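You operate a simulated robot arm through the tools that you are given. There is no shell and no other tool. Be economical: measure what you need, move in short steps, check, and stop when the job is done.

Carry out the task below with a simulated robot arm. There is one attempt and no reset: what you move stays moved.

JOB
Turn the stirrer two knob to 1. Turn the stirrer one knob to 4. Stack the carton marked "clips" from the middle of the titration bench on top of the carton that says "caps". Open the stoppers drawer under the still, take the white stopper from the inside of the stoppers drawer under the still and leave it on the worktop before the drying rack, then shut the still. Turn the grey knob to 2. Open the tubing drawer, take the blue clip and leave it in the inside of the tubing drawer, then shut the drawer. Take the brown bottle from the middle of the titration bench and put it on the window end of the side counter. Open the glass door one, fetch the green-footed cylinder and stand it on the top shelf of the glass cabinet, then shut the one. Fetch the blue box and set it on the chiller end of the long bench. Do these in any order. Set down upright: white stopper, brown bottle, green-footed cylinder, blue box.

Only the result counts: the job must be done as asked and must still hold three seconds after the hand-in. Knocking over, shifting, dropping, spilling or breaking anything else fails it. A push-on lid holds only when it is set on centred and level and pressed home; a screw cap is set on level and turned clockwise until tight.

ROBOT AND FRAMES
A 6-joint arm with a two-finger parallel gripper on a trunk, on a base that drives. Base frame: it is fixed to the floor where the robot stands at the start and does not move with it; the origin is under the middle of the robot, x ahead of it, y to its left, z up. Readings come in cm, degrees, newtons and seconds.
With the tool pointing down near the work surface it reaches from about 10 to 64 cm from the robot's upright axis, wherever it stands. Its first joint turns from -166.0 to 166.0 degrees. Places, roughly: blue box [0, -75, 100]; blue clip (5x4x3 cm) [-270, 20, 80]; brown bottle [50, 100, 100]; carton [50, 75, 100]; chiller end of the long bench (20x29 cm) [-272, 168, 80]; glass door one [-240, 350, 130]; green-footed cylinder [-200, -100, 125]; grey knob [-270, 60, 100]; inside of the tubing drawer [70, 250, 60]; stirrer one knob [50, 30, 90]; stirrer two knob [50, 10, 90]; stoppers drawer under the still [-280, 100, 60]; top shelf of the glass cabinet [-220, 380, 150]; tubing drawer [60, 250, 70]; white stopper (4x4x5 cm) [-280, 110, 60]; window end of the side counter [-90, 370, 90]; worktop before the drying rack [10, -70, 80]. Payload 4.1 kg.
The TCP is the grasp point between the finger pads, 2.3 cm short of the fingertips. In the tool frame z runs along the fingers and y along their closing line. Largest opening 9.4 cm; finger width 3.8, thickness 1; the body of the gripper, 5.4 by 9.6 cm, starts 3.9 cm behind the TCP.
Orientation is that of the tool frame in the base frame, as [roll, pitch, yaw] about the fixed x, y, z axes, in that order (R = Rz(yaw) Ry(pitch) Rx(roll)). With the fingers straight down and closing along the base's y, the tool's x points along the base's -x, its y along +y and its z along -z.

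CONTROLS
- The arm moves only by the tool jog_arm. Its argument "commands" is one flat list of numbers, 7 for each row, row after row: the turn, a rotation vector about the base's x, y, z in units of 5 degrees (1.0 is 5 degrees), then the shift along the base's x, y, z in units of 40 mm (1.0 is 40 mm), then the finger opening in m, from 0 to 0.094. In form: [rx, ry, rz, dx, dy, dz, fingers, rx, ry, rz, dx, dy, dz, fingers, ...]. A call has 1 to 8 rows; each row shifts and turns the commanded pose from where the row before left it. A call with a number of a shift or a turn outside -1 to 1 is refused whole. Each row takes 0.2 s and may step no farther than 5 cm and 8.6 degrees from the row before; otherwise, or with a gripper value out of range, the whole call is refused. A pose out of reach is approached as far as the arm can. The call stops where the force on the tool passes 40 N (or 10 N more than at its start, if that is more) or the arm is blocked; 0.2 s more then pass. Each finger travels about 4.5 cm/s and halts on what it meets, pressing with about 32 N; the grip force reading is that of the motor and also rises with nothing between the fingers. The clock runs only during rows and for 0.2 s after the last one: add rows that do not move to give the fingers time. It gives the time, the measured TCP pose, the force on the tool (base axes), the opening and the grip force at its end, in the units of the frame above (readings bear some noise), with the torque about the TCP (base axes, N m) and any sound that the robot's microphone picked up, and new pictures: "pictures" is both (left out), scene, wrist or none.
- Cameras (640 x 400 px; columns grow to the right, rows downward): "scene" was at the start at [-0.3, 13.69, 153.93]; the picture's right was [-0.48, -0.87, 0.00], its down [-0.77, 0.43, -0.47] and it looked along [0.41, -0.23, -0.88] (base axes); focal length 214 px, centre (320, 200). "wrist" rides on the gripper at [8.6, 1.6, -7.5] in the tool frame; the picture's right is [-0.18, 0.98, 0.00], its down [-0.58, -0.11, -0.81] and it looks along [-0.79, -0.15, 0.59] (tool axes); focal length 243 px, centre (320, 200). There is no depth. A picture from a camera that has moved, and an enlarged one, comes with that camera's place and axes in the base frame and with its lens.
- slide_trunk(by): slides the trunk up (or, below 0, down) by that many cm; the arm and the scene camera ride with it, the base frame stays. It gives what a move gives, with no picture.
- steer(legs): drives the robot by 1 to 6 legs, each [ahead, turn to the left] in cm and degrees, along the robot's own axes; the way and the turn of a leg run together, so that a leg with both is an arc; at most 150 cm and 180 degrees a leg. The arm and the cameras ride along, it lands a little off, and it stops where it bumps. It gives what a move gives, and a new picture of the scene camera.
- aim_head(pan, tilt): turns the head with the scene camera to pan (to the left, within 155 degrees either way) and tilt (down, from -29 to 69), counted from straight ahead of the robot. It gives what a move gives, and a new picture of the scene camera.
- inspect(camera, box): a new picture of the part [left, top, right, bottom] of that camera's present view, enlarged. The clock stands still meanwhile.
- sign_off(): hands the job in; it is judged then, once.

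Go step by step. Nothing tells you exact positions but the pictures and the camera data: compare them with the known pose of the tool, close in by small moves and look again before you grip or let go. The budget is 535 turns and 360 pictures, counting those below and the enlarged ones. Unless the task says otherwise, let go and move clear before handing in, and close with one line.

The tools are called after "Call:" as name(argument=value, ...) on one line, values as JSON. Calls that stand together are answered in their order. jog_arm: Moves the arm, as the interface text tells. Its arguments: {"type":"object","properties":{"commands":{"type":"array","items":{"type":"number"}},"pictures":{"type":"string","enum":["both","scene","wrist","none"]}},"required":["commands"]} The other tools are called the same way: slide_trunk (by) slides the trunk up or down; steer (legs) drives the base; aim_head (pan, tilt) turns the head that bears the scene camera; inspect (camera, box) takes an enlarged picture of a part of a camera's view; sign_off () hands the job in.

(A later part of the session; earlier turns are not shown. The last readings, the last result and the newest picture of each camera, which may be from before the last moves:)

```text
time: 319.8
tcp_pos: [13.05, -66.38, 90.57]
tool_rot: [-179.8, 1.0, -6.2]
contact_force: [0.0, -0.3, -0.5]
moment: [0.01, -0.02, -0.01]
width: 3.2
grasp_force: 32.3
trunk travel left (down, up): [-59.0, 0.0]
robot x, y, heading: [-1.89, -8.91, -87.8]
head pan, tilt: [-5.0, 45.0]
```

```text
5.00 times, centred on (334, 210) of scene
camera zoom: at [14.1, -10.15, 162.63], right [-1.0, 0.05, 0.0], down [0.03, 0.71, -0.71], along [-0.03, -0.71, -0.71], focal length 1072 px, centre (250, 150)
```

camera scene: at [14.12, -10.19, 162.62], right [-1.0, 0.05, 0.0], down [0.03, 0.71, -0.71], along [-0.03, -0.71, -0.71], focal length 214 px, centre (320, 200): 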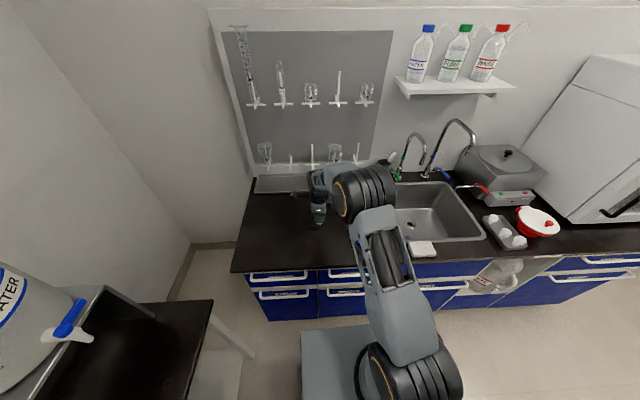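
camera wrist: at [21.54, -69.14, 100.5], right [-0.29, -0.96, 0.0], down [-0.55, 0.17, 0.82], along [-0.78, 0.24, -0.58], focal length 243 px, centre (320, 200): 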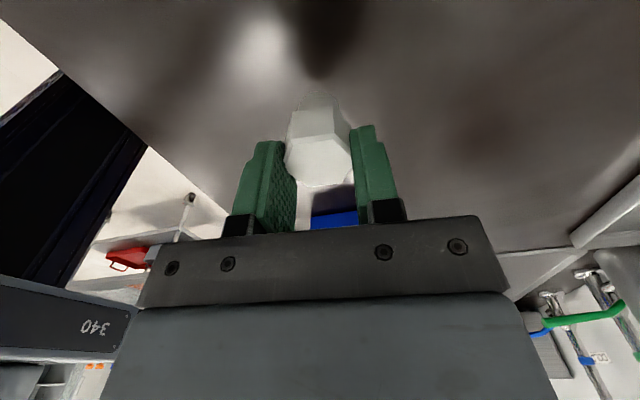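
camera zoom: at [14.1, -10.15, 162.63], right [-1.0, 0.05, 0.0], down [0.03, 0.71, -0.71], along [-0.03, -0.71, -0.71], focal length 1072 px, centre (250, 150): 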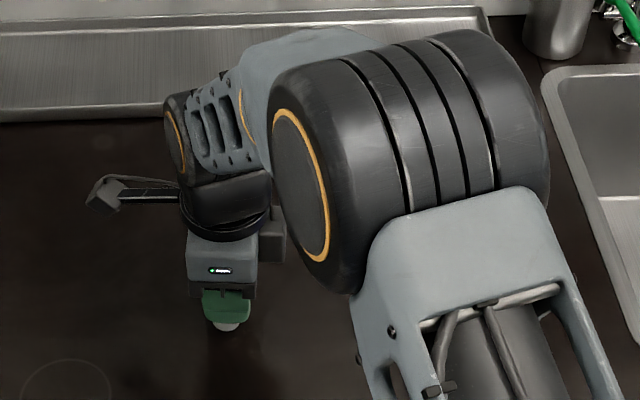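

Call:
jog_arm(commands=[0, 0, 0, 0, 0, -0.1, 0.02, 0, 0, 0, 0, 0, -0.1, 0.02, 0, 0, 0, 0, 0, 0, 0.02], pictures="none")

Call:
jog_arm(commands=[0, 0, 0, 0, 0, -0.08, 0.02, 0, 0, 0, 0, 0, -0.08, 0.02, 0, 0, 0, 0, 0, 0, 0.02], pictures="wrist")

```text
time: 320.6
tcp_pos: [13.11, -66.44, 90.19]
tool_rot: [179.9, 0.9, -6.2]
contact_force: [-0.1, 1.1, 31.1]
moment: [0.07, -0.09, -0.02]
width: 3.2
grasp_force: 31.7
trunk travel left (down, up): [-59.0, 0.0]
robot x, y, heading: [-2.33, -8.61, -87.8]
head pan, tilt: [-5.0, 45.0]
```

```text
time: 321.0
tcp_pos: [13.1, -66.4, 90.13]
tool_rot: [179.8, 0.7, -6.4]
contact_force: [-1.1, 7.5, 18.3]
moment: [0.41, 0.14, 0.02]
width: 3.19
grasp_force: 32.4
trunk travel left (down, up): [-59.0, 0.0]
robot x, y, heading: [-2.6, -8.33, -87.7]
head pan, tilt: [-5.0, 45.0]
stopped in row 1: the force on the tool passed its limit at 43 N (the readings are from after the stop); the commanded pose is now the measured one
camera wrist: at [21.43, -69.02, 97.42], right [-0.29, -0.96, 0.01], down [-0.56, 0.17, 0.81], along [-0.78, 0.23, -0.58], focal length 243 px, centre (320, 200)
```

wrist: 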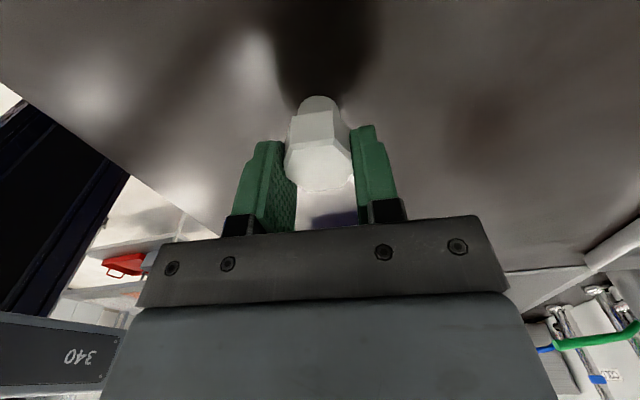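

Contact on the worktop. Release gently, then rise.

Call:
jog_arm(commands=[0, 0, 0, 0, 0, 0.02, 0.034, 0, 0, 0, 0, 0, 0, 0.045, 0, 0, 0, 0, 0, 0, 0.055, 0, 0, 0, 0, 0, 0.6, 0.06, 0, 0, 0, 0, 0, 0.8, 0.06, 0, 0, 0, 0, 0, 0.8, 0.06], pictures="wrist")

```text
time: 322.4
tcp_pos: [12.85, -66.56, 98.78]
tool_rot: [179.9, 0.7, -6.3]
contact_force: [0.8, -0.4, -0.6]
moment: [0.02, 0.0, -0.02]
width: 6.0
grasp_force: 0.0
trunk travel left (down, up): [-59.0, 0.0]
robot x, y, heading: [-2.06, -8.89, -87.8]
head pan, tilt: [-5.0, 45.0]
camera wrist: at [21.24, -69.17, 106.18], right [-0.29, -0.96, 0.0], down [-0.55, 0.17, 0.81], along [-0.78, 0.23, -0.58], focal length 243 px, centre (320, 200)
```

wrist: 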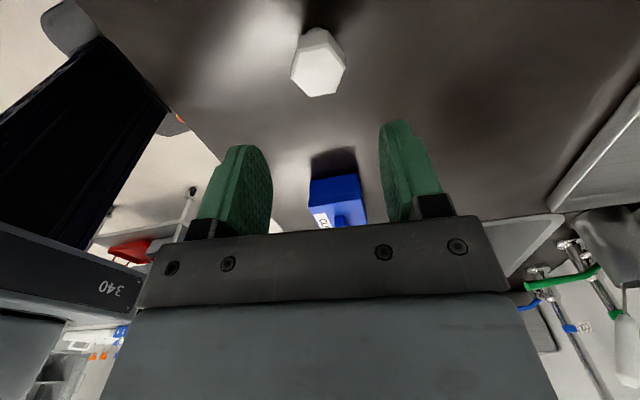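

The white stopper stands upright. Now over to the blue box.

Call:
jog_arm(commands=[0, 0, 0, -0.3, 0, 0.8, 0.09, 0, 0, 0, -0.6, 0, 0.5, 0.09, 0, 0, 0, -0.8, 0, 0, 0.09, 0, 0, 0, -0.3, 0, 0, 0.09], pictures="both")

```text
time: 323.4
tcp_pos: [5.14, -66.92, 103.91]
tool_rot: [179.9, 0.9, -6.3]
contact_force: [1.4, 0.5, -0.4]
moment: [-0.02, -0.04, 0.0]
width: 9.01
grasp_force: 0.1
trunk travel left (down, up): [-59.0, 0.0]
robot x, y, heading: [-2.04, -8.75, -87.9]
head pan, tilt: [-5.0, 45.0]
camera scene: at [14.07, -10.14, 162.63], right [-1.0, 0.05, 0.0], down [0.03, 0.71, -0.71], along [-0.03, -0.71, -0.71], focal length 214 px, centre (320, 200)
camera wrist: at [13.42, -69.39, 111.17], right [-0.29, -0.96, 0.0], down [-0.55, 0.17, 0.81], along [-0.78, 0.23, -0.58], focal length 243 px, centre (320, 200)
```

scene: 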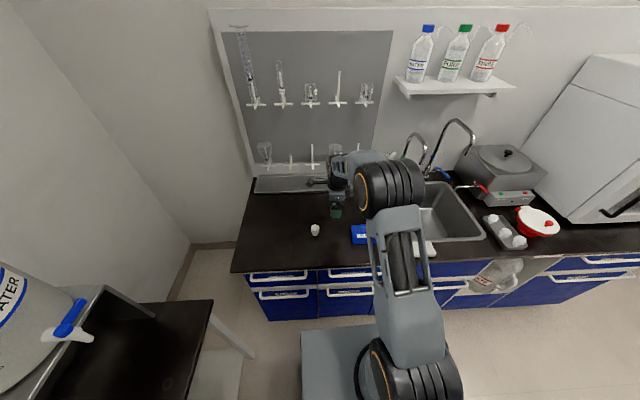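
wrist: 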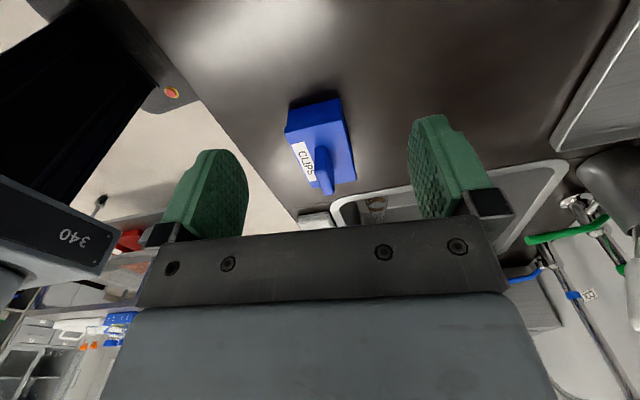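

Call:
inspect(camera="wrist", box=[240, 80, 400, 200])

Call:
inspect(camera="scene", box=[300, 190, 428, 270])

```text
3.33 times, centred on (320, 140) of wrist
camera zoom: at [13.42, -69.39, 111.17], right [-0.29, -0.96, 0.0], down [-0.55, 0.17, 0.81], along [-0.78, 0.23, -0.58], focal length 809 px, centre (320, 400)
```

zoom: 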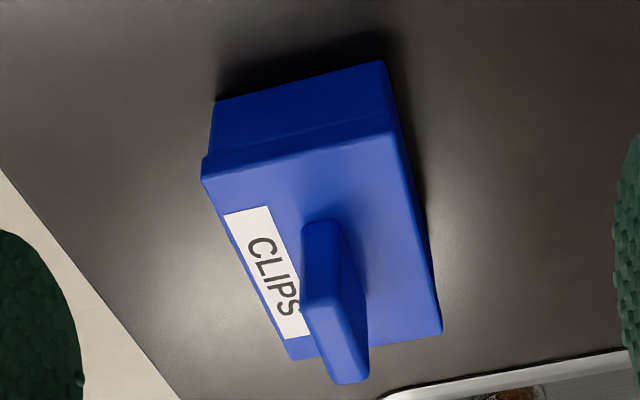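

```text
5.00 times, centred on (364, 230) of scene
camera zoom: at [14.07, -10.14, 162.63], right [-1.0, 0.05, 0.0], down [0.03, 0.71, -0.71], along [-0.03, -0.71, -0.71], focal length 1072 px, centre (100, 50)
```

zoom: 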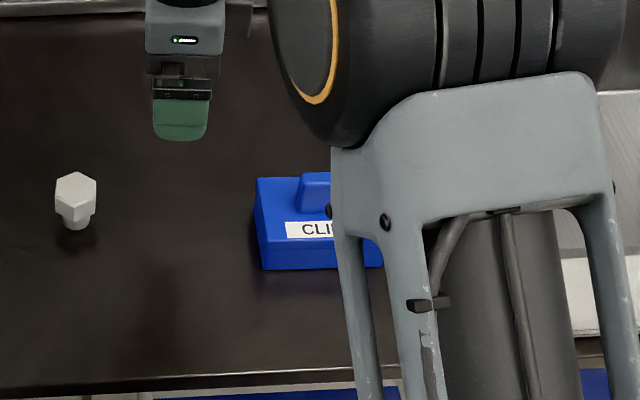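

The blue box (lid with a fin, ~9–10×6 cm) is centred near (−6.5, −64). Move above and measure the fin.

Call:
jog_arm(commands=[0, 0, 0, -0.95, 0.23, 0, 0.09, 0, 0, 0, -0.95, 0.23, 0, 0.09, 0, 0, 0, -0.95, 0.2, 0, 0.09], pictures="wrist")

Call:
inspect(camera="wrist", box=[220, 0, 420, 125])

```text
time: 324.2
tcp_pos: [-6.18, -63.7, 104.14]
tool_rot: [179.9, 0.8, -6.3]
contact_force: [0.2, 0.7, -0.1]
moment: [0.03, -0.01, -0.03]
width: 8.99
grasp_force: 0.0
trunk travel left (down, up): [-59.0, 0.0]
robot x, y, heading: [-2.55, -8.81, -87.6]
head pan, tilt: [-5.0, 45.0]
camera wrist: at [2.13, -66.35, 111.53], right [-0.29, -0.96, 0.0], down [-0.55, 0.17, 0.81], along [-0.78, 0.23, -0.58], focal length 243 px, centre (320, 200)
```

wrist: 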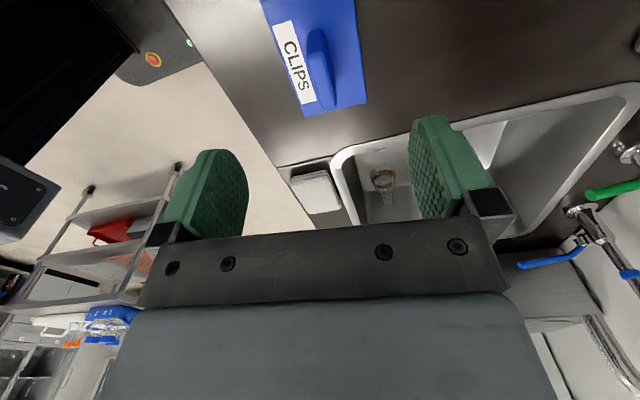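

```text
3.20 times, centred on (320, 62) of wrist
camera zoom: at [2.13, -66.35, 111.53], right [-0.29, -0.96, 0.0], down [-0.55, 0.17, 0.81], along [-0.78, 0.23, -0.58], focal length 776 px, centre (320, 640)
```

zoom: 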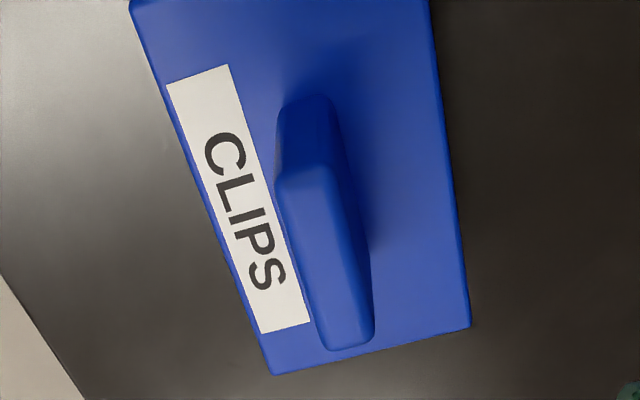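

Fin runs along x at y≈−63.7, x −6…−10, z 89–93. Grip the fin.

Call:
jog_arm(commands=[0, 0, 1, -0.4, 0, -0.8, 0.05, 0, 0, 0.3, 0, 0, -0.8, 0.05, 0, 0, 0, 0, 0, -0.8, 0.05], pictures="wrist")

```text
time: 325.0
tcp_pos: [-7.95, -63.72, 94.56]
tool_rot: [-180.0, 0.9, 0.1]
contact_force: [-0.9, -0.1, 0.3]
moment: [-0.02, 0.0, 0.0]
width: 5.0
grasp_force: 0.1
trunk travel left (down, up): [-59.0, 0.0]
robot x, y, heading: [-2.33, -8.69, -87.7]
head pan, tilt: [-5.0, 45.0]
camera wrist: at [0.55, -65.37, 101.88], right [-0.18, -0.98, 0.0], down [-0.57, 0.11, 0.81], along [-0.8, 0.14, -0.58], focal length 243 px, centre (320, 200)
```

wrist: 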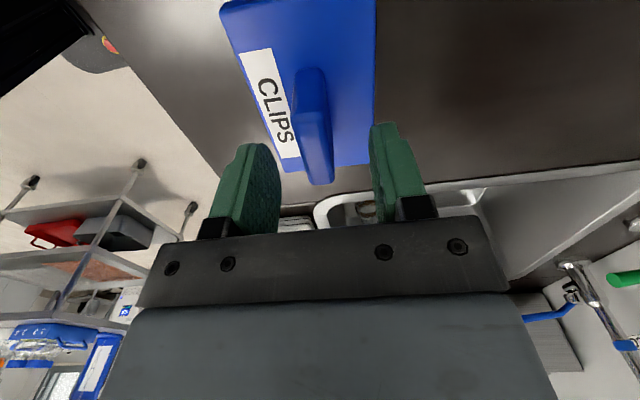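

Call:
jog_arm(commands=[0, 0, 0, 0, 0, -0.35, 0.05, 0, 0, 0, 0, 0, -0.3, 0.05, 0, 0, 0, 0, 0, 0, 0, 0, 0, 0, 0, 0, 0, 0, 0, 0, 0, 0, 0, 0, 0], pictures="wrist")

```text
time: 326.2
tcp_pos: [-8.06, -63.78, 91.83]
tool_rot: [179.8, 0.8, 0.3]
contact_force: [-0.8, 0.1, -0.7]
moment: [0.0, 0.02, 0.04]
width: 1.5
grasp_force: 32.4
trunk travel left (down, up): [-59.0, 0.0]
robot x, y, heading: [-2.02, -8.7, -87.8]
head pan, tilt: [-5.0, 45.0]
camera wrist: at [0.56, -65.32, 99.21], right [-0.18, -0.98, 0.0], down [-0.57, 0.11, 0.81], along [-0.8, 0.14, -0.58], focal length 243 px, centre (320, 200)
```

wrist: 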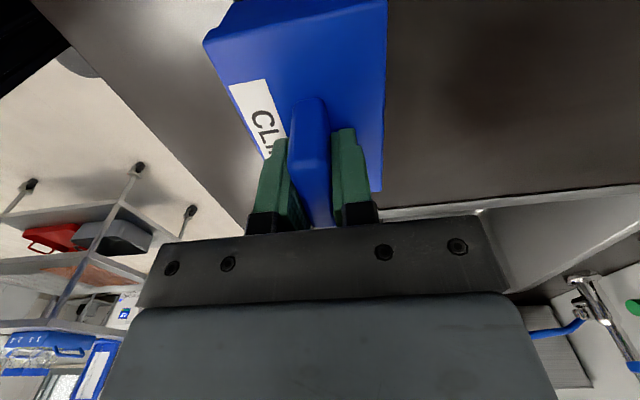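

Call:
jog_arm(commands=[0, 0, 0, 0, 0, 0.2, 0, 0, 0, 0, 0, 0, 0.3, 0, 0, 0, 0, 0, 0, 0, 0], pictures="wrist")

Call:
inspect(camera="wrist", box=[180, 0, 420, 150])

```text
time: 327.0
tcp_pos: [-8.12, -63.97, 93.79]
tool_rot: [179.9, 0.9, 0.2]
contact_force: [0.1, 0.3, -1.4]
moment: [0.0, 0.01, 0.0]
width: 1.5
grasp_force: 31.7
trunk travel left (down, up): [-59.0, 0.0]
robot x, y, heading: [-1.73, -8.97, -87.7]
head pan, tilt: [-5.0, 45.0]
camera wrist: at [0.52, -65.6, 101.19], right [-0.18, -0.98, 0.0], down [-0.57, 0.11, 0.81], along [-0.8, 0.14, -0.58], focal length 243 px, centre (320, 200)
```

wrist: 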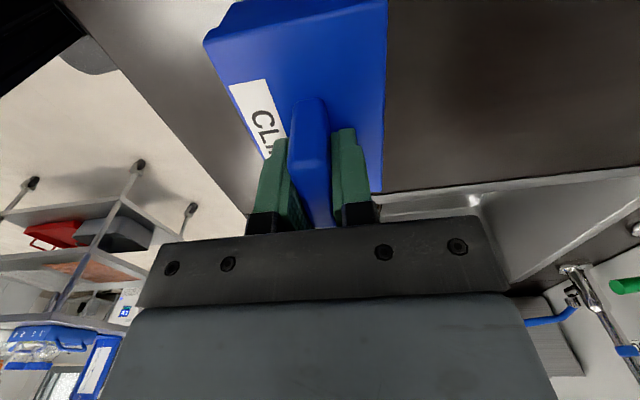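

```text
2.67 times, centred on (300, 75) of wrist
camera zoom: at [0.52, -65.6, 101.19], right [-0.18, -0.98, 0.0], down [-0.57, 0.11, 0.81], along [-0.8, 0.14, -0.58], focal length 647 px, centre (373, 533)
```

zoom: 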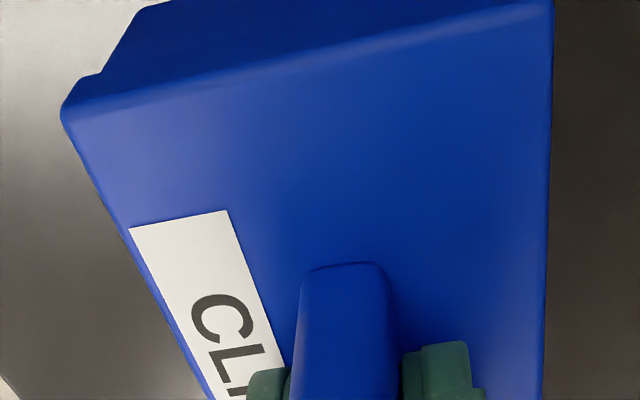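

Call:
jog_arm(commands=[0, 0, 0, 0, 0, 0.8, 0, 0, 0, 0, 0, 0, 0.8, 0, 0, 0, 0, 0.5, 0.3, 0.6, 0], pictures="none")

Call:
aim_head(pan=15, tilt=50)

Call:
inspect(camera="scene", box=[330, 120, 522, 240])

```text
time: 327.8
tcp_pos: [-5.75, -62.93, 102.64]
tool_rot: [179.9, 0.8, 0.2]
contact_force: [-0.2, 0.2, -0.9]
moment: [-0.02, 0.04, 0.03]
width: 1.47
grasp_force: 32.1
trunk travel left (down, up): [-59.0, 0.0]
robot x, y, heading: [-2.17, -8.83, -88.0]
head pan, tilt: [-5.0, 45.0]
```

```text
time: 328.6
tcp_pos: [-5.88, -62.91, 102.73]
tool_rot: [179.9, 0.9, 0.2]
contact_force: [0.0, -0.3, -1.9]
moment: [-0.02, 0.0, 0.0]
width: 1.45
grasp_force: 32.0
trunk travel left (down, up): [-59.0, 0.0]
robot x, y, heading: [-1.87, -8.71, -87.6]
head pan, tilt: [15.0, 50.0]
camera scene: at [16.75, -9.4, 161.94], right [-0.96, -0.29, 0.0], down [-0.23, 0.73, -0.64], along [0.19, -0.61, -0.77], focal length 214 px, centre (320, 200)
```

scene: 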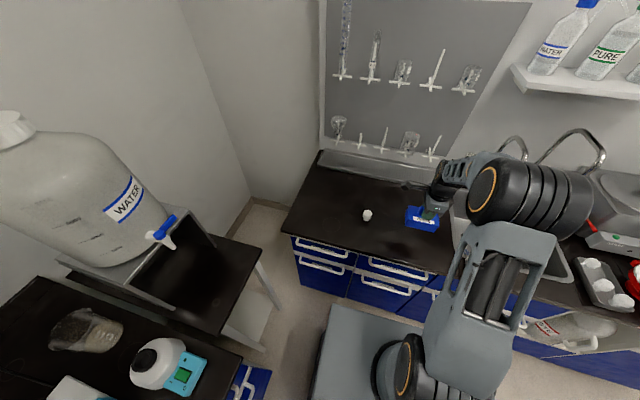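

```text
3.33 times, centred on (426, 180) of scene
camera zoom: at [16.75, -9.4, 161.94], right [-0.96, -0.29, 0.0], down [-0.23, 0.73, -0.64], along [0.19, -0.61, -0.77], focal length 715 px, centre (-33, 267)
```

zoom: 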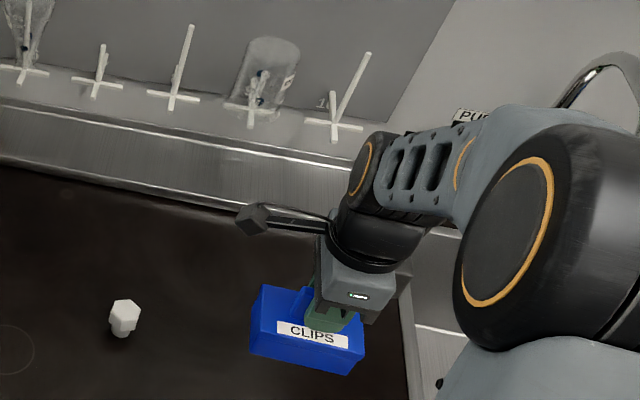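

Whole box is lifted, stopper undisturbed. Retract and drive to the long bench's chiller end.

Call:
jog_arm(commands=[0, 0, 0, 0, 0.9, 0.2, 0, 0, 0, 0, 0, 0.9, 0.2, 0, 0, 0, 0, 0, 0.9, 0.2, 0, 0, 0, 0, 0, 0.9, 0, 0, 0, 0, 0, 0, 0.9, 0, 0, 0, 0, 0, 0, 0.9, 0, 0], pictures="none")

Call:
steer(legs=[[-12, 0], [0, -92], [140, 0], [31, 0]])

```text
time: 330.1
tcp_pos: [-5.82, -41.17, 105.05]
tool_rot: [179.9, 0.7, 0.2]
contact_force: [0.0, 0.1, -0.6]
moment: [0.0, 0.0, 0.0]
width: 1.45
grasp_force: 31.8
trunk travel left (down, up): [-59.0, 0.0]
robot x, y, heading: [-2.31, -8.81, -87.6]
head pan, tilt: [15.0, 50.0]
```

```text
time: 343.7
tcp_pos: [-211.08, 9.75, 105.01]
tool_rot: [179.8, 0.8, -92.3]
contact_force: [-0.6, 0.1, -1.5]
moment: [0.02, -0.01, 0.0]
width: 1.48
grasp_force: 32.3
trunk travel left (down, up): [-59.0, 0.0]
robot x, y, heading: [-178.81, 4.41, 179.9]
head pan, tilt: [15.0, 50.0]
camera scene: at [-180.25, -13.95, 161.93], right [-0.25, 0.97, 0.0], down [0.74, 0.19, -0.64], along [-0.62, -0.16, -0.77], focal length 214 px, centre (320, 200)
```

scene: 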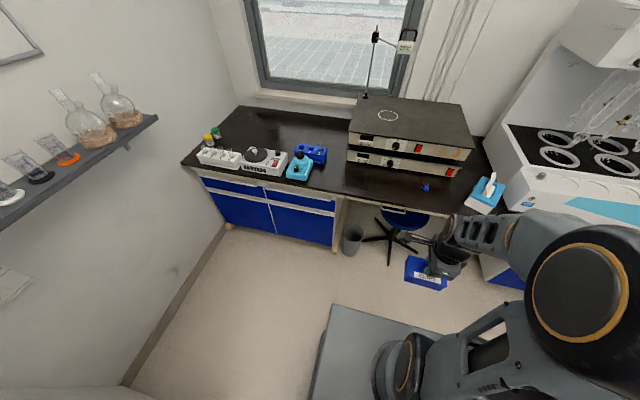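

Call:
steer(legs=[[-7, 0], [0, -90], [152, 0], [0, 90]])

Call:
aim_head(pan=0, tilt=40)

```text
refused: 152 is not a number from -150 to 150
```

```text
time: 344.5
tcp_pos: [-210.96, 9.91, 105.05]
tool_rot: [179.9, 0.8, -92.3]
contact_force: [-0.8, -0.2, -1.3]
moment: [0.03, -0.03, 0.01]
width: 1.48
grasp_force: 32.4
trunk travel left (down, up): [-59.0, 0.0]
robot x, y, heading: [-178.78, 4.29, 179.5]
head pan, tilt: [0.0, 40.0]
camera scene: at [-181.23, -11.96, 163.35], right [0.0, 1.0, 0.0], down [0.64, 0.0, -0.77], along [-0.77, 0.0, -0.64], focal length 214 px, centre (320, 200)
```

scene: 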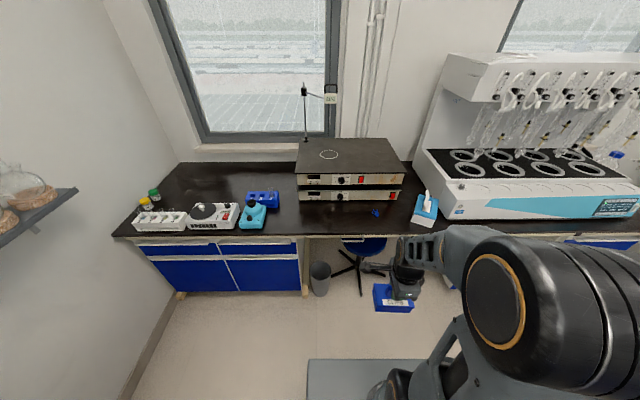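

Call:
steer(legs=[[-7, 0], [0, -90], [76, 0], [76, 0], [0, 90]])

```text
time: 360.5
tcp_pos: [-204.32, 162.43, 104.95]
tool_rot: [179.9, 0.7, -92.4]
contact_force: [-0.8, 0.5, -0.8]
moment: [-0.01, -0.01, -0.05]
width: 1.48
grasp_force: 32.0
trunk travel left (down, up): [-59.0, 0.0]
robot x, y, heading: [-171.98, 157.13, 179.8]
head pan, tilt: [0.0, 40.0]
camera scene: at [-174.46, 140.68, 163.35], right [0.01, 1.0, 0.0], down [0.64, 0.0, -0.77], along [-0.77, 0.01, -0.64], focal length 214 px, centre (320, 200)
```

scene: 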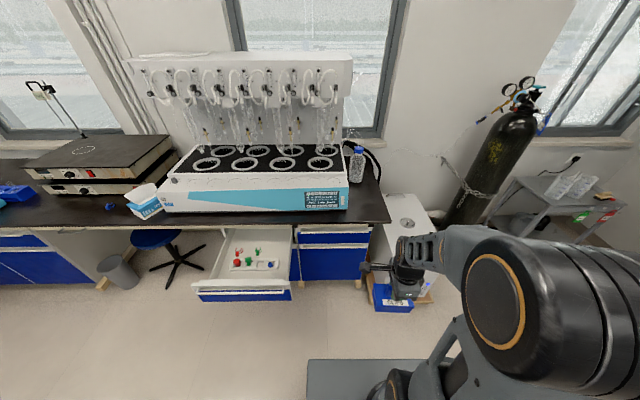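

Call:
inspect(camera="scene", box=[320, 130, 416, 235])

```text
3.81 times, centred on (368, 182) of scene
camera zoom: at [-174.46, 140.68, 163.35], right [0.01, 1.0, 0.0], down [0.64, 0.0, -0.77], along [-0.77, 0.01, -0.64], focal length 817 px, centre (137, 267)
```

zoom: 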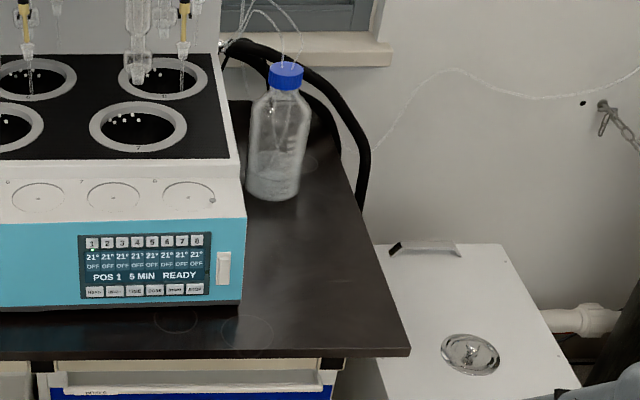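

Free strip right of the still: y 157–177, x −283…−252. I'll rotate the tool to neutral (camera toward me) and drive in.

Call:
jog_arm(commands=[0, 0, 1, 0, 0, 0.3, 0, 0, 0, 1, 0, 0, 0.3, 0, 0, 0, 1, 0, 0, 0.3, 0, 0, 0, 1, 0, 0, 0, 0, 0, 0, 1, 0, 0, 0, 0, 0, 0, 1, 0, 0, 0, 0, 0, 0, 1, 0, 0, 0, 0, 0, 0, 1, 0, 0, 0, 0], pictures="none")

Call:
jog_arm(commands=[0, 0, 1, 0, 0, 0, 0, 0, 0, 1, 0, 0, 0, 0, 0, 0, 1, 0, 0, 0, 0, 0, 0, 1, 0, 0, 0, 0, 0, 0, 1, 0, 0, 0, 0, 0, 0, 1, 0, 0, 0, 0, 0, 0, 1, 0, 0, 0, 0, 0, 0, 1, 0, 0, 0, 0], pictures="none")

Call:
jog_arm(commands=[0, 0, 1, 0, 0.3, 0, 0, 0, 0, 1, 0, 0.5, 0, 0, 0, 0, 0.4, 0, 0.4, 0, 0], pictures="none")

Call:
steer(legs=[[35, 0]])

```text
time: 362.3
tcp_pos: [-204.2, 162.49, 108.59]
tool_rot: [179.8, 0.8, -52.2]
contact_force: [-0.4, -1.1, 0.1]
moment: [0.0, -0.01, 0.02]
width: 1.49
grasp_force: 32.6
trunk travel left (down, up): [-59.0, 0.0]
robot x, y, heading: [-171.71, 157.24, 179.6]
head pan, tilt: [0.0, 40.0]
```

```text
time: 364.1
tcp_pos: [-204.33, 162.5, 108.78]
tool_rot: [179.8, 0.8, -12.3]
contact_force: [0.4, -0.1, -0.4]
moment: [-0.02, 0.01, -0.01]
width: 1.46
grasp_force: 32.3
trunk travel left (down, up): [-59.0, 0.0]
robot x, y, heading: [-172.15, 157.4, 179.7]
head pan, tilt: [0.0, 40.0]
```

```text
time: 364.9
tcp_pos: [-204.2, 167.24, 108.81]
tool_rot: [179.9, 0.8, -0.4]
contact_force: [-0.5, 0.0, -1.3]
moment: [-0.03, -0.03, -0.01]
width: 1.48
grasp_force: 32.0
trunk travel left (down, up): [-59.0, 0.0]
robot x, y, heading: [-172.04, 156.88, 179.5]
head pan, tilt: [0.0, 40.0]
```

```text
time: 367.2
tcp_pos: [-239.56, 167.09, 108.78]
tool_rot: [179.9, 0.7, 0.0]
contact_force: [0.2, 0.0, -1.6]
moment: [0.0, 0.0, 0.0]
width: 1.47
grasp_force: 32.3
trunk travel left (down, up): [-59.0, 0.0]
robot x, y, heading: [-207.07, 157.25, 180.1]
head pan, tilt: [0.0, 40.0]
camera scene: at [-209.69, 140.83, 163.35], right [0.0, 1.0, 0.0], down [0.64, 0.0, -0.77], along [-0.77, 0.0, -0.64], focal length 214 px, centre (320, 200)
```

scene: 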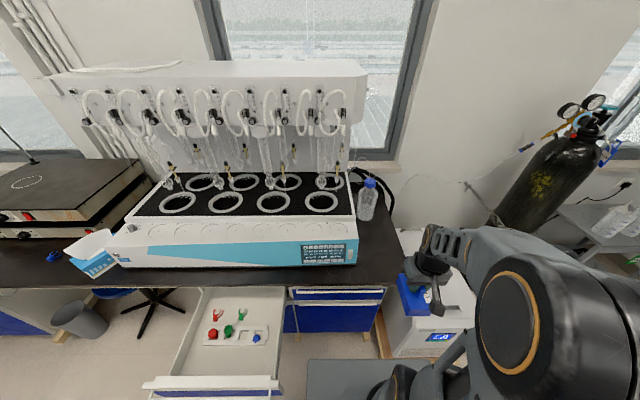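

Call:
jog_arm(commands=[0, 0, 0, -0.95, 0, 0, 0, 0, 0, 0, -0.95, 0, 0, 0, 0, 0, 0, -0.95, 0, 0, 0, 0, 0, 0, -0.95, 0, 0, 0, 0, 0, 0, -0.95, 0, 0, 0, 0, 0, 0, -0.95, 0, 0, 0, 0, 0, 0, -0.95, 0, 0, 0, 0, 0, 0, -0.4, 0.05, 0, 0], pictures="both")

```text
time: 369.0
tcp_pos: [-267.48, 167.23, 108.8]
tool_rot: [179.9, 0.8, 0.0]
contact_force: [0.5, -0.2, -1.6]
moment: [0.04, -0.02, -0.01]
width: 1.47
grasp_force: 32.2
trunk travel left (down, up): [-59.0, 0.0]
robot x, y, heading: [-207.3, 157.29, 179.6]
head pan, tilt: [0.0, 40.0]
camera scene: at [-209.67, 140.83, 163.35], right [0.0, 1.0, 0.0], down [0.64, 0.0, -0.77], along [-0.77, 0.0, -0.64], focal length 214 px, centre (320, 200)
camera wrist: at [-258.89, 165.73, 116.08], right [-0.18, -0.98, 0.0], down [-0.57, 0.11, 0.81], along [-0.8, 0.15, -0.58], focal length 243 px, centre (320, 200)
```

scene: 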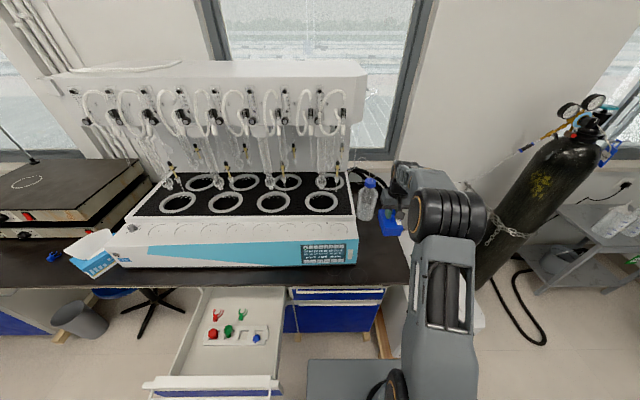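
wrist: 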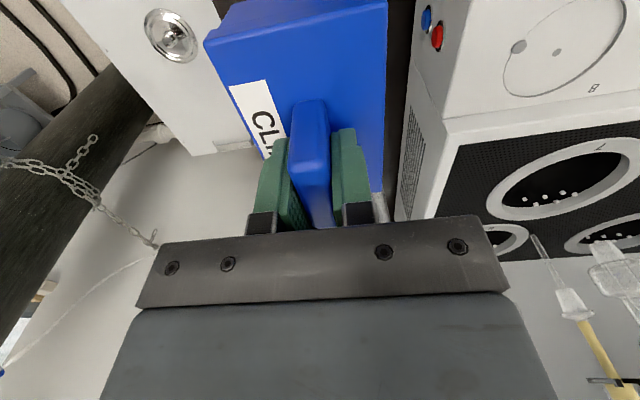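

Call:
jog_arm(commands=[0, 0, 0, 0, 0, -0.8, 0, 0, 0, 0, 0, 0, -0.8, 0, 0, 0, 0, 0, 0, -0.8, 0, 0, 0, 0, 0, 0, -0.8, 0, 0, 0, 0, 0, 0, 0, 0], pictures="wrist")

Call:
inspect(camera="scene", box=[336, 160, 464, 300])

```text
time: 370.2
tcp_pos: [-267.39, 167.2, 96.26]
tool_rot: [180.0, 0.7, 0.0]
contact_force: [0.7, -0.8, -0.8]
moment: [0.0, 0.01, -0.02]
width: 1.46
grasp_force: 31.9
trunk travel left (down, up): [-59.0, 0.0]
robot x, y, heading: [-207.34, 157.45, 179.7]
head pan, tilt: [0.0, 40.0]
camera wrist: at [-258.75, 165.67, 103.52], right [-0.18, -0.98, 0.0], down [-0.57, 0.11, 0.81], along [-0.8, 0.15, -0.58], focal length 243 px, centre (320, 200)
```

wrist: 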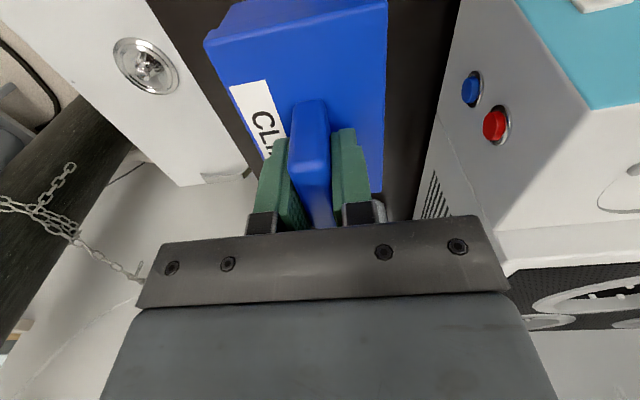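

```text
2.86 times, centred on (400, 230) of scene
camera zoom: at [-209.64, 140.83, 163.35], right [0.0, 1.0, 0.0], down [0.64, 0.0, -0.77], along [-0.77, 0.0, -0.64], focal length 613 px, centre (91, 114)
```

zoom: 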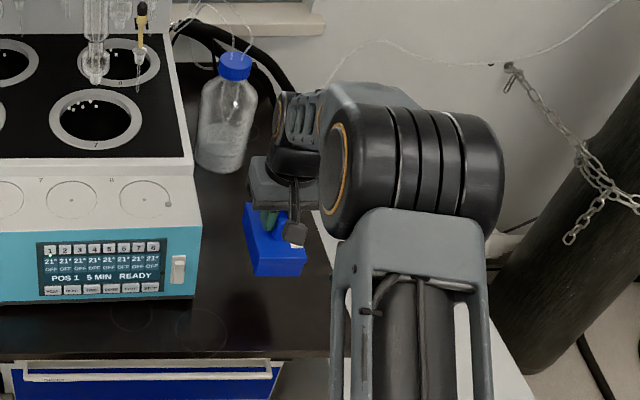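

Call:
jog_arm(commands=[0, 0, 0, 0, 0, -0.4, 0, 0, 0, 0, 0, 0, -0.3, 0, 0, 0, 0, 0, 0, -0.1, 0, 0, 0, 0, 0, 0, 0, 0], pictures="none")

Call:
jog_arm(commands=[0, 0, 0, 0, 0, -0.1, 0, 0, 0, 0, 0, 0, -0.08, 0, 0, 0, 0, 0, 0, 0, 0], pictures="none")

```text
time: 371.2
tcp_pos: [-267.63, 167.26, 92.75]
tool_rot: [179.9, 0.8, 0.0]
contact_force: [-0.3, -0.4, -0.7]
moment: [-0.02, 0.04, 0.0]
width: 1.46
grasp_force: 32.8
trunk travel left (down, up): [-59.0, 0.0]
robot x, y, heading: [-207.46, 157.4, 179.9]
head pan, tilt: [0.0, 40.0]
```

```text
time: 372.0
tcp_pos: [-267.58, 167.23, 92.08]
tool_rot: [180.0, 0.7, 0.0]
contact_force: [0.1, -0.4, -0.8]
moment: [-0.01, 0.03, -0.04]
width: 1.47
grasp_force: 32.1
trunk travel left (down, up): [-59.0, 0.0]
robot x, y, heading: [-207.22, 157.46, 180.1]
head pan, tilt: [0.0, 40.0]
```

Call:
jog_arm(commands=[0, 0, 0, 0, 0, -0.06, 0, 0, 0, 0, 0, 0, -0.06, 0, 0, 0, 0, 0, 0, 0, 0], pictures="none")

Call:
jog_arm(commands=[0, 0, 0, 0, 0, -0.06, 0, 0, 0, 0, 0, 0, -0.06, 0, 0, 0, 0, 0, 0, 0, 0], pictures="none")

```text
time: 372.8
tcp_pos: [-267.64, 167.43, 91.54]
tool_rot: [179.9, 0.7, 0.0]
contact_force: [-0.2, -0.7, -0.1]
moment: [-0.03, 0.02, 0.04]
width: 1.46
grasp_force: 31.5
trunk travel left (down, up): [-59.0, 0.0]
robot x, y, heading: [-207.23, 157.63, 179.9]
head pan, tilt: [0.0, 40.0]
```

```text
time: 373.6
tcp_pos: [-267.7, 167.32, 91.05]
tool_rot: [179.9, 0.8, 0.0]
contact_force: [0.5, 0.1, -0.9]
moment: [0.02, 0.0, 0.0]
width: 1.49
grasp_force: 31.8
trunk travel left (down, up): [-59.0, 0.0]
robot x, y, heading: [-207.29, 157.37, 180.2]
head pan, tilt: [0.0, 40.0]
```

Call:
jog_arm(commands=[0, 0, 0, 0, 0, -0.08, 0, 0, 0, 0, 0, 0, -0.08, 0, 0, 0, 0, 0, 0, 0, 0], pictures="none")

Call:
jog_arm(commands=[0, 0, 0, 0, 0, -0.08, 0, 0, 0, 0, 0, 0, -0.08, 0, 0, 0, 0, 0, 0, 0, 0], pictures="wrist")

```text
time: 374.4
tcp_pos: [-267.78, 167.42, 90.46]
tool_rot: [179.9, 0.8, 0.0]
contact_force: [0.5, 0.8, -0.4]
moment: [0.01, 0.03, -0.03]
width: 1.5
grasp_force: 31.6
trunk travel left (down, up): [-59.0, 0.0]
robot x, y, heading: [-207.32, 157.22, 179.8]
head pan, tilt: [0.0, 40.0]
```

```text
time: 375.2
tcp_pos: [-267.65, 167.29, 89.75]
tool_rot: [179.9, 0.8, 0.0]
contact_force: [-0.1, 0.5, -1.4]
moment: [0.01, 0.02, 0.0]
width: 1.49
grasp_force: 32.1
trunk travel left (down, up): [-59.0, 0.0]
robot x, y, heading: [-206.99, 157.03, 180.0]
head pan, tilt: [0.0, 40.0]
camera wrist: at [-259.08, 165.72, 97.13], right [-0.18, -0.98, 0.0], down [-0.57, 0.11, 0.81], along [-0.8, 0.15, -0.58], focal length 243 px, centre (320, 200)
```

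wrist: 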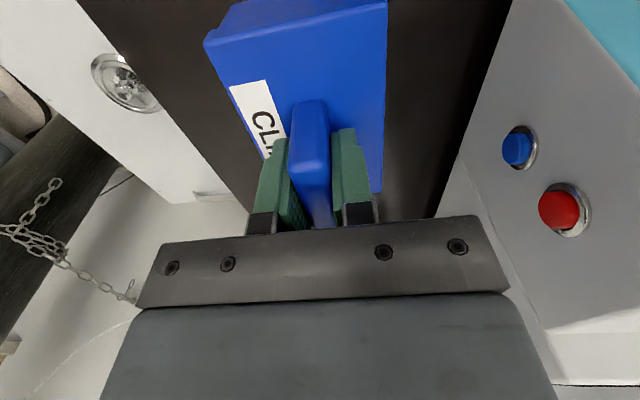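

This bench is lower (~z 78). Continue lowering.

Call:
jog_arm(commands=[0, 0, 0, -0.2, 0, -0.3, 0, 0, 0, 0, -0.2, 0, -0.3, 0, 0, 0, 0, 0, 0, -0.3, 0, 0, 0, 0, 0, 0, 0, 0], pictures="none")

Call:
jog_arm(commands=[0, 0, 0, 0, 0, -0.08, 0, 0, 0, 0, 0, 0, -0.08, 0, 0, 0, 0, 0, 0, 0, 0], pictures="none")

```text
time: 376.4
tcp_pos: [-269.56, 167.3, 86.85]
tool_rot: [180.0, 1.4, 0.0]
contact_force: [1.9, -0.2, 17.7]
moment: [-0.04, -1.17, 0.01]
width: 1.48
grasp_force: 31.9
trunk travel left (down, up): [-59.0, 0.0]
robot x, y, heading: [-207.42, 157.64, 179.8]
head pan, tilt: [0.0, 40.0]
stopped in row 4: the force on the tool passed its limit at 41 N (the readings are from after the stop); the commanded pose is now the measured one
```

```text
time: 376.8
tcp_pos: [-269.8, 167.37, 86.83]
tool_rot: [-179.9, 1.8, 0.1]
contact_force: [2.5, -0.3, 18.1]
moment: [-0.1, -1.21, -0.01]
width: 1.48
grasp_force: 32.1
trunk travel left (down, up): [-59.0, 0.0]
robot x, y, heading: [-207.09, 157.54, 179.9]
head pan, tilt: [0.0, 40.0]
stopped in row 2: the force on the tool passed its limit at 44 N (the readings are from after the stop); the commanded pose is now the measured one
```

Contact. Release and rise.

Call:
jog_arm(commands=[0, 0, 0, 0, 0, 0.05, 0, 0, 0, 0, 0, 0, 0, 0.03, 0, 0, 0, 0, 0, 0, 0.04, 0, 0, 0, 0, 0, 0.6, 0.04, 0, 0, 0, 0, 0, 0.8, 0.04, 0, 0, 0, 0, 0, 0.8, 0.04, 0, 0, 0, 0.5, 0, 0.8, 0.04], pictures="both")

```text
time: 378.4
tcp_pos: [-267.22, 167.19, 98.9]
tool_rot: [180.0, 1.4, 0.1]
contact_force: [-0.8, -0.7, -1.1]
moment: [0.01, 0.03, 0.01]
width: 3.99
grasp_force: 0.1
trunk travel left (down, up): [-59.0, 0.0]
robot x, y, heading: [-207.58, 157.5, 179.9]
head pan, tilt: [0.0, 40.0]
camera scene: at [-209.55, 140.82, 163.35], right [0.0, 1.0, 0.0], down [0.64, 0.0, -0.77], along [-0.77, 0.0, -0.64], focal length 214 px, centre (320, 200)
camera wrist: at [-258.58, 165.59, 106.12], right [-0.18, -0.98, 0.0], down [-0.56, 0.11, 0.82], along [-0.81, 0.15, -0.57], focal length 243 px, centre (320, 200)
```

scene: 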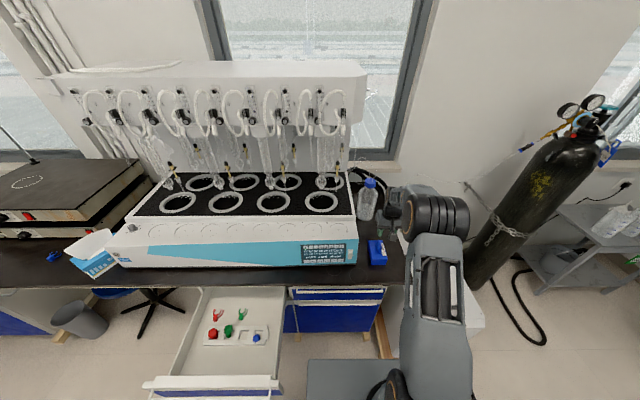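
wrist: 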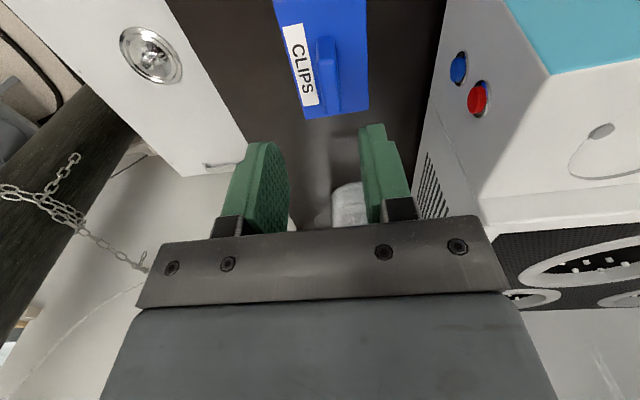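

Blue box placed. Next: shut the Stoppers drawer. Back up, and reach left with a pitched closed gripper.

Call:
steer(legs=[[-32, 0]])

Call:
jog_arm(commands=[0, 0, 0, 0.5, -0.85, 0, 0, 0, 0, 0, 0.5, -0.85, 0, 0, 0, 0, 0, 0.4, -0.9, 0, 0, 0, 0, 0, 0.3, -0.9, 0, 0, 0, 0, 0, 0.3, -0.9, 0, 0, 0, 0, 0, 0.2, -0.95, 0, 0, 0, 0, 0, 0, -0.95, 0, 0, 0, 0, 0, 0, -0.95, 0, 0], pictures="none")

Call:
jog_arm(commands=[0, 1, 0, 0, -0.95, 0, 0, 0, 1, 0, 0, -0.95, 0, 0, 0, 1, 0, 0, -0.95, 0, 0, 0, 1, 0, 0, -0.95, 0, 0, 0, 1, 0, 0, -0.95, 0, 0, 0, 1, 0, 0, -0.95, 0, 0, 0, 1, 0, 0, -0.7, 0, 0, 0, 1, 0, 0, 0, 0, 0], pictures="scene")

```text
time: 380.6
tcp_pos: [-235.22, 167.04, 98.9]
tool_rot: [-179.8, 1.5, 0.0]
contact_force: [1.0, 0.2, -0.2]
moment: [0.02, 0.04, 0.01]
width: 4.02
grasp_force: 0.0
trunk travel left (down, up): [-59.0, 0.0]
robot x, y, heading: [-175.18, 157.09, 179.9]
head pan, tilt: [0.0, 40.0]
camera scene: at [-177.56, 140.78, 163.36], right [0.0, 1.0, 0.0], down [0.64, 0.0, -0.77], along [-0.77, 0.0, -0.64], focal length 214 px, centre (320, 200)
```

scene: 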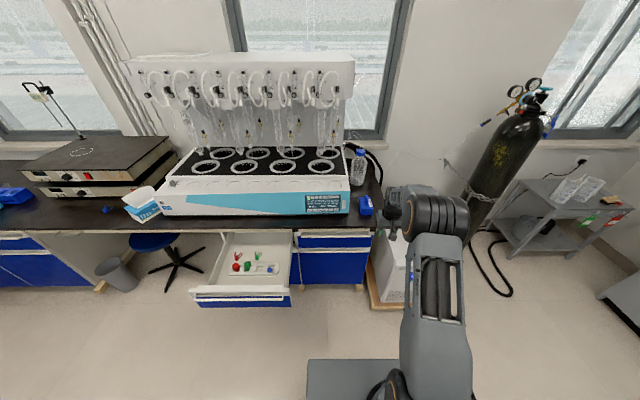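

```text
time: 382.4
tcp_pos: [-226.33, 137.98, 98.56]
tool_rot: [180.0, 1.6, -0.1]
contact_force: [0.4, -0.3, 0.5]
moment: [-0.01, -0.01, -0.01]
width: 0.0
grasp_force: 32.1
trunk travel left (down, up): [-59.0, 0.0]
robot x, y, heading: [-175.42, 157.04, 180.1]
head pan, tilt: [0.0, 40.0]
```

```text
time: 384.2
tcp_pos: [-226.51, 112.67, 98.89]
tool_rot: [-179.9, 41.7, -0.1]
contact_force: [0.3, -0.4, -0.2]
moment: [-0.01, 0.02, 0.01]
width: 0.0
grasp_force: 32.0
trunk travel left (down, up): [-59.0, 0.0]
robot x, y, heading: [-175.37, 157.2, 180.2]
head pan, tilt: [0.0, 40.0]
camera scene: at [-177.62, 140.76, 163.35], right [0.0, 1.0, 0.0], down [0.64, 0.0, -0.77], along [-0.77, 0.0, -0.64], focal length 214 px, centre (320, 200)
```

scene: 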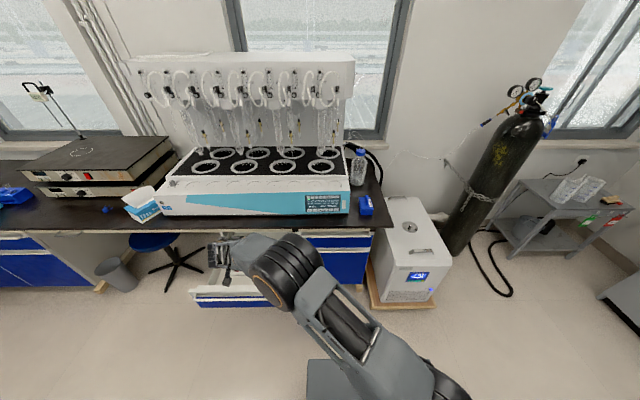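

Call:
jog_arm(commands=[0, 0, 0, 0.8, -0.5, 0, 0, 0, 0, 0, 0.8, -0.5, 0, 0, 0, 0, 0, 0.8, -0.5, 0, 0, 0, 0, 0, 0.5, -0.5, 0, 0], pictures="none")

Call:
slide_trunk(by=-27)

Call:
inspect(camera="scene", box=[160, 200, 352, 320])

```text
time: 385.2
tcp_pos: [-214.97, 104.75, 98.79]
tool_rot: [-180.0, 41.6, 0.0]
contact_force: [-0.7, -0.2, -0.8]
moment: [-0.03, -0.01, -0.01]
width: 0.01
grasp_force: 31.7
trunk travel left (down, up): [-59.0, 0.0]
robot x, y, heading: [-175.25, 157.34, 179.8]
head pan, tilt: [0.0, 40.0]
```

```text
time: 387.9
tcp_pos: [-215.05, 104.79, 71.85]
tool_rot: [-180.0, 41.7, 0.1]
contact_force: [0.3, 0.8, 1.0]
moment: [0.02, 0.02, 0.01]
width: 0.0
grasp_force: 31.7
trunk travel left (down, up): [-32.0, 27.0]
robot x, y, heading: [-175.24, 157.24, 180.1]
head pan, tilt: [0.0, 40.0]
```

```text
3.33 times, centred on (256, 260) of scene
camera zoom: at [-177.62, 140.76, 136.36], right [0.0, 1.0, 0.0], down [0.64, 0.0, -0.77], along [-0.77, 0.0, -0.64], focal length 715 px, centre (533, 0)
```

zoom: 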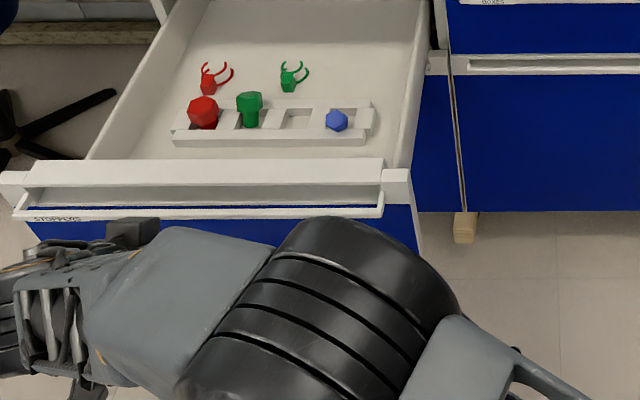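

Call:
steer(legs=[[10, 0]])

Call:
inspect(camera="scene", box=[160, 200, 352, 320])

```text
time: 389.1
tcp_pos: [-225.03, 104.84, 71.82]
tool_rot: [-180.0, 41.6, 0.0]
contact_force: [0.3, -0.3, 0.1]
moment: [0.01, -0.01, 0.0]
width: 0.01
grasp_force: 32.3
trunk travel left (down, up): [-32.0, 27.0]
robot x, y, heading: [-185.35, 157.41, 179.6]
head pan, tilt: [0.0, 40.0]
camera scene: at [-187.6, 140.77, 136.35], right [0.0, 1.0, 0.0], down [0.64, 0.0, -0.77], along [-0.77, 0.0, -0.64], focal length 214 px, centre (320, 200)
```

scene: 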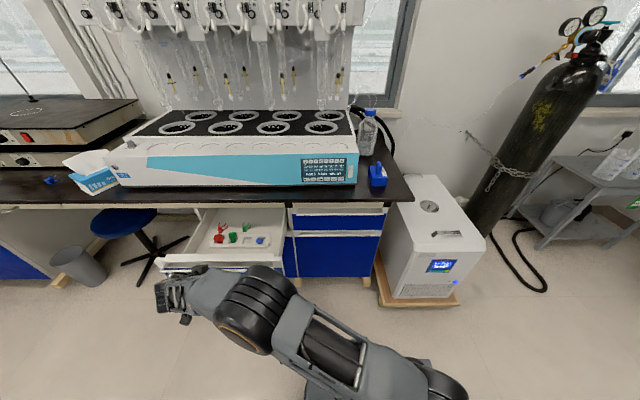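

```text
3.33 times, centred on (256, 260) of scene
camera zoom: at [-187.6, 140.77, 136.35], right [0.0, 1.0, 0.0], down [0.64, 0.0, -0.77], along [-0.77, 0.0, -0.64], focal length 715 px, centre (533, 0)
```

zoom: 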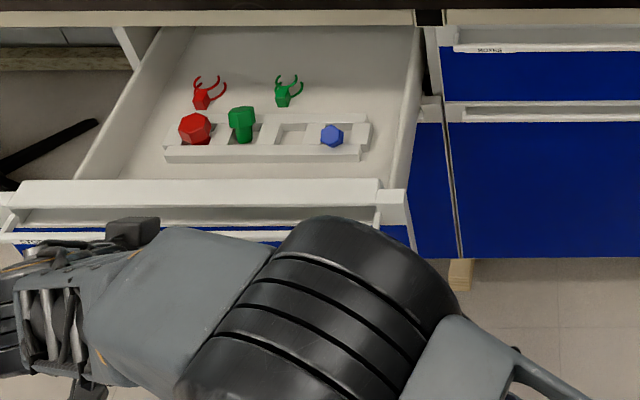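

The drawer is being pushed with little force. Continue.

Call:
steer(legs=[[20, 0]])

Call:
inspect(camera="scene", box=[160, 180, 352, 300])

```text
time: 390.7
tcp_pos: [-245.04, 104.92, 71.75]
tool_rot: [-179.8, 41.5, 0.0]
contact_force: [-0.2, -0.4, -0.3]
moment: [-0.01, 0.02, 0.01]
width: 0.0
grasp_force: 31.8
trunk travel left (down, up): [-32.0, 27.0]
robot x, y, heading: [-205.12, 157.38, 179.9]
head pan, tilt: [0.0, 40.0]
camera scene: at [-207.52, 140.81, 136.35], right [0.0, 1.0, 0.0], down [0.64, 0.0, -0.77], along [-0.77, 0.0, -0.64], focal length 214 px, centre (320, 200)
```

scene: 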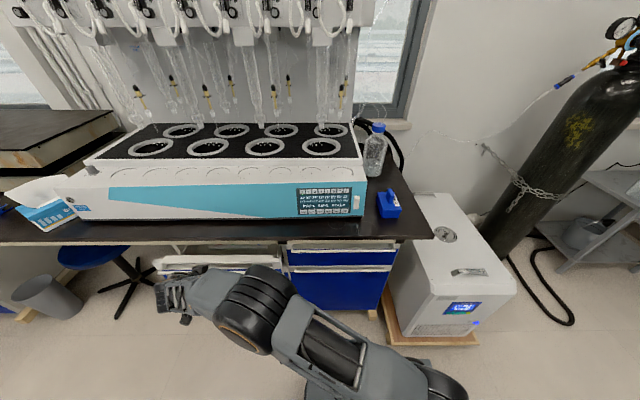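

```text
3.33 times, centred on (256, 240) of scene
camera zoom: at [-207.52, 140.81, 136.35], right [0.0, 1.0, 0.0], down [0.64, 0.0, -0.77], along [-0.77, 0.0, -0.64], focal length 715 px, centre (533, 67)
```

zoom: 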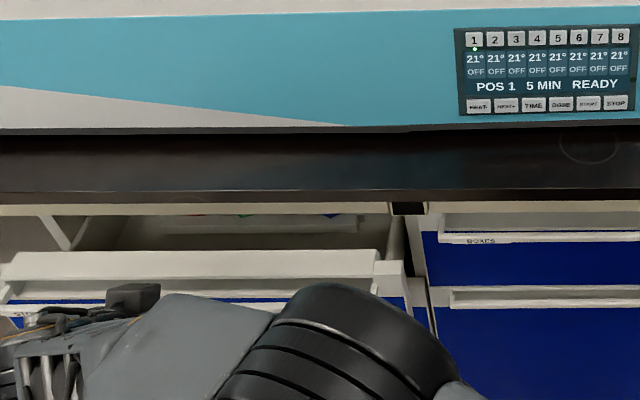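

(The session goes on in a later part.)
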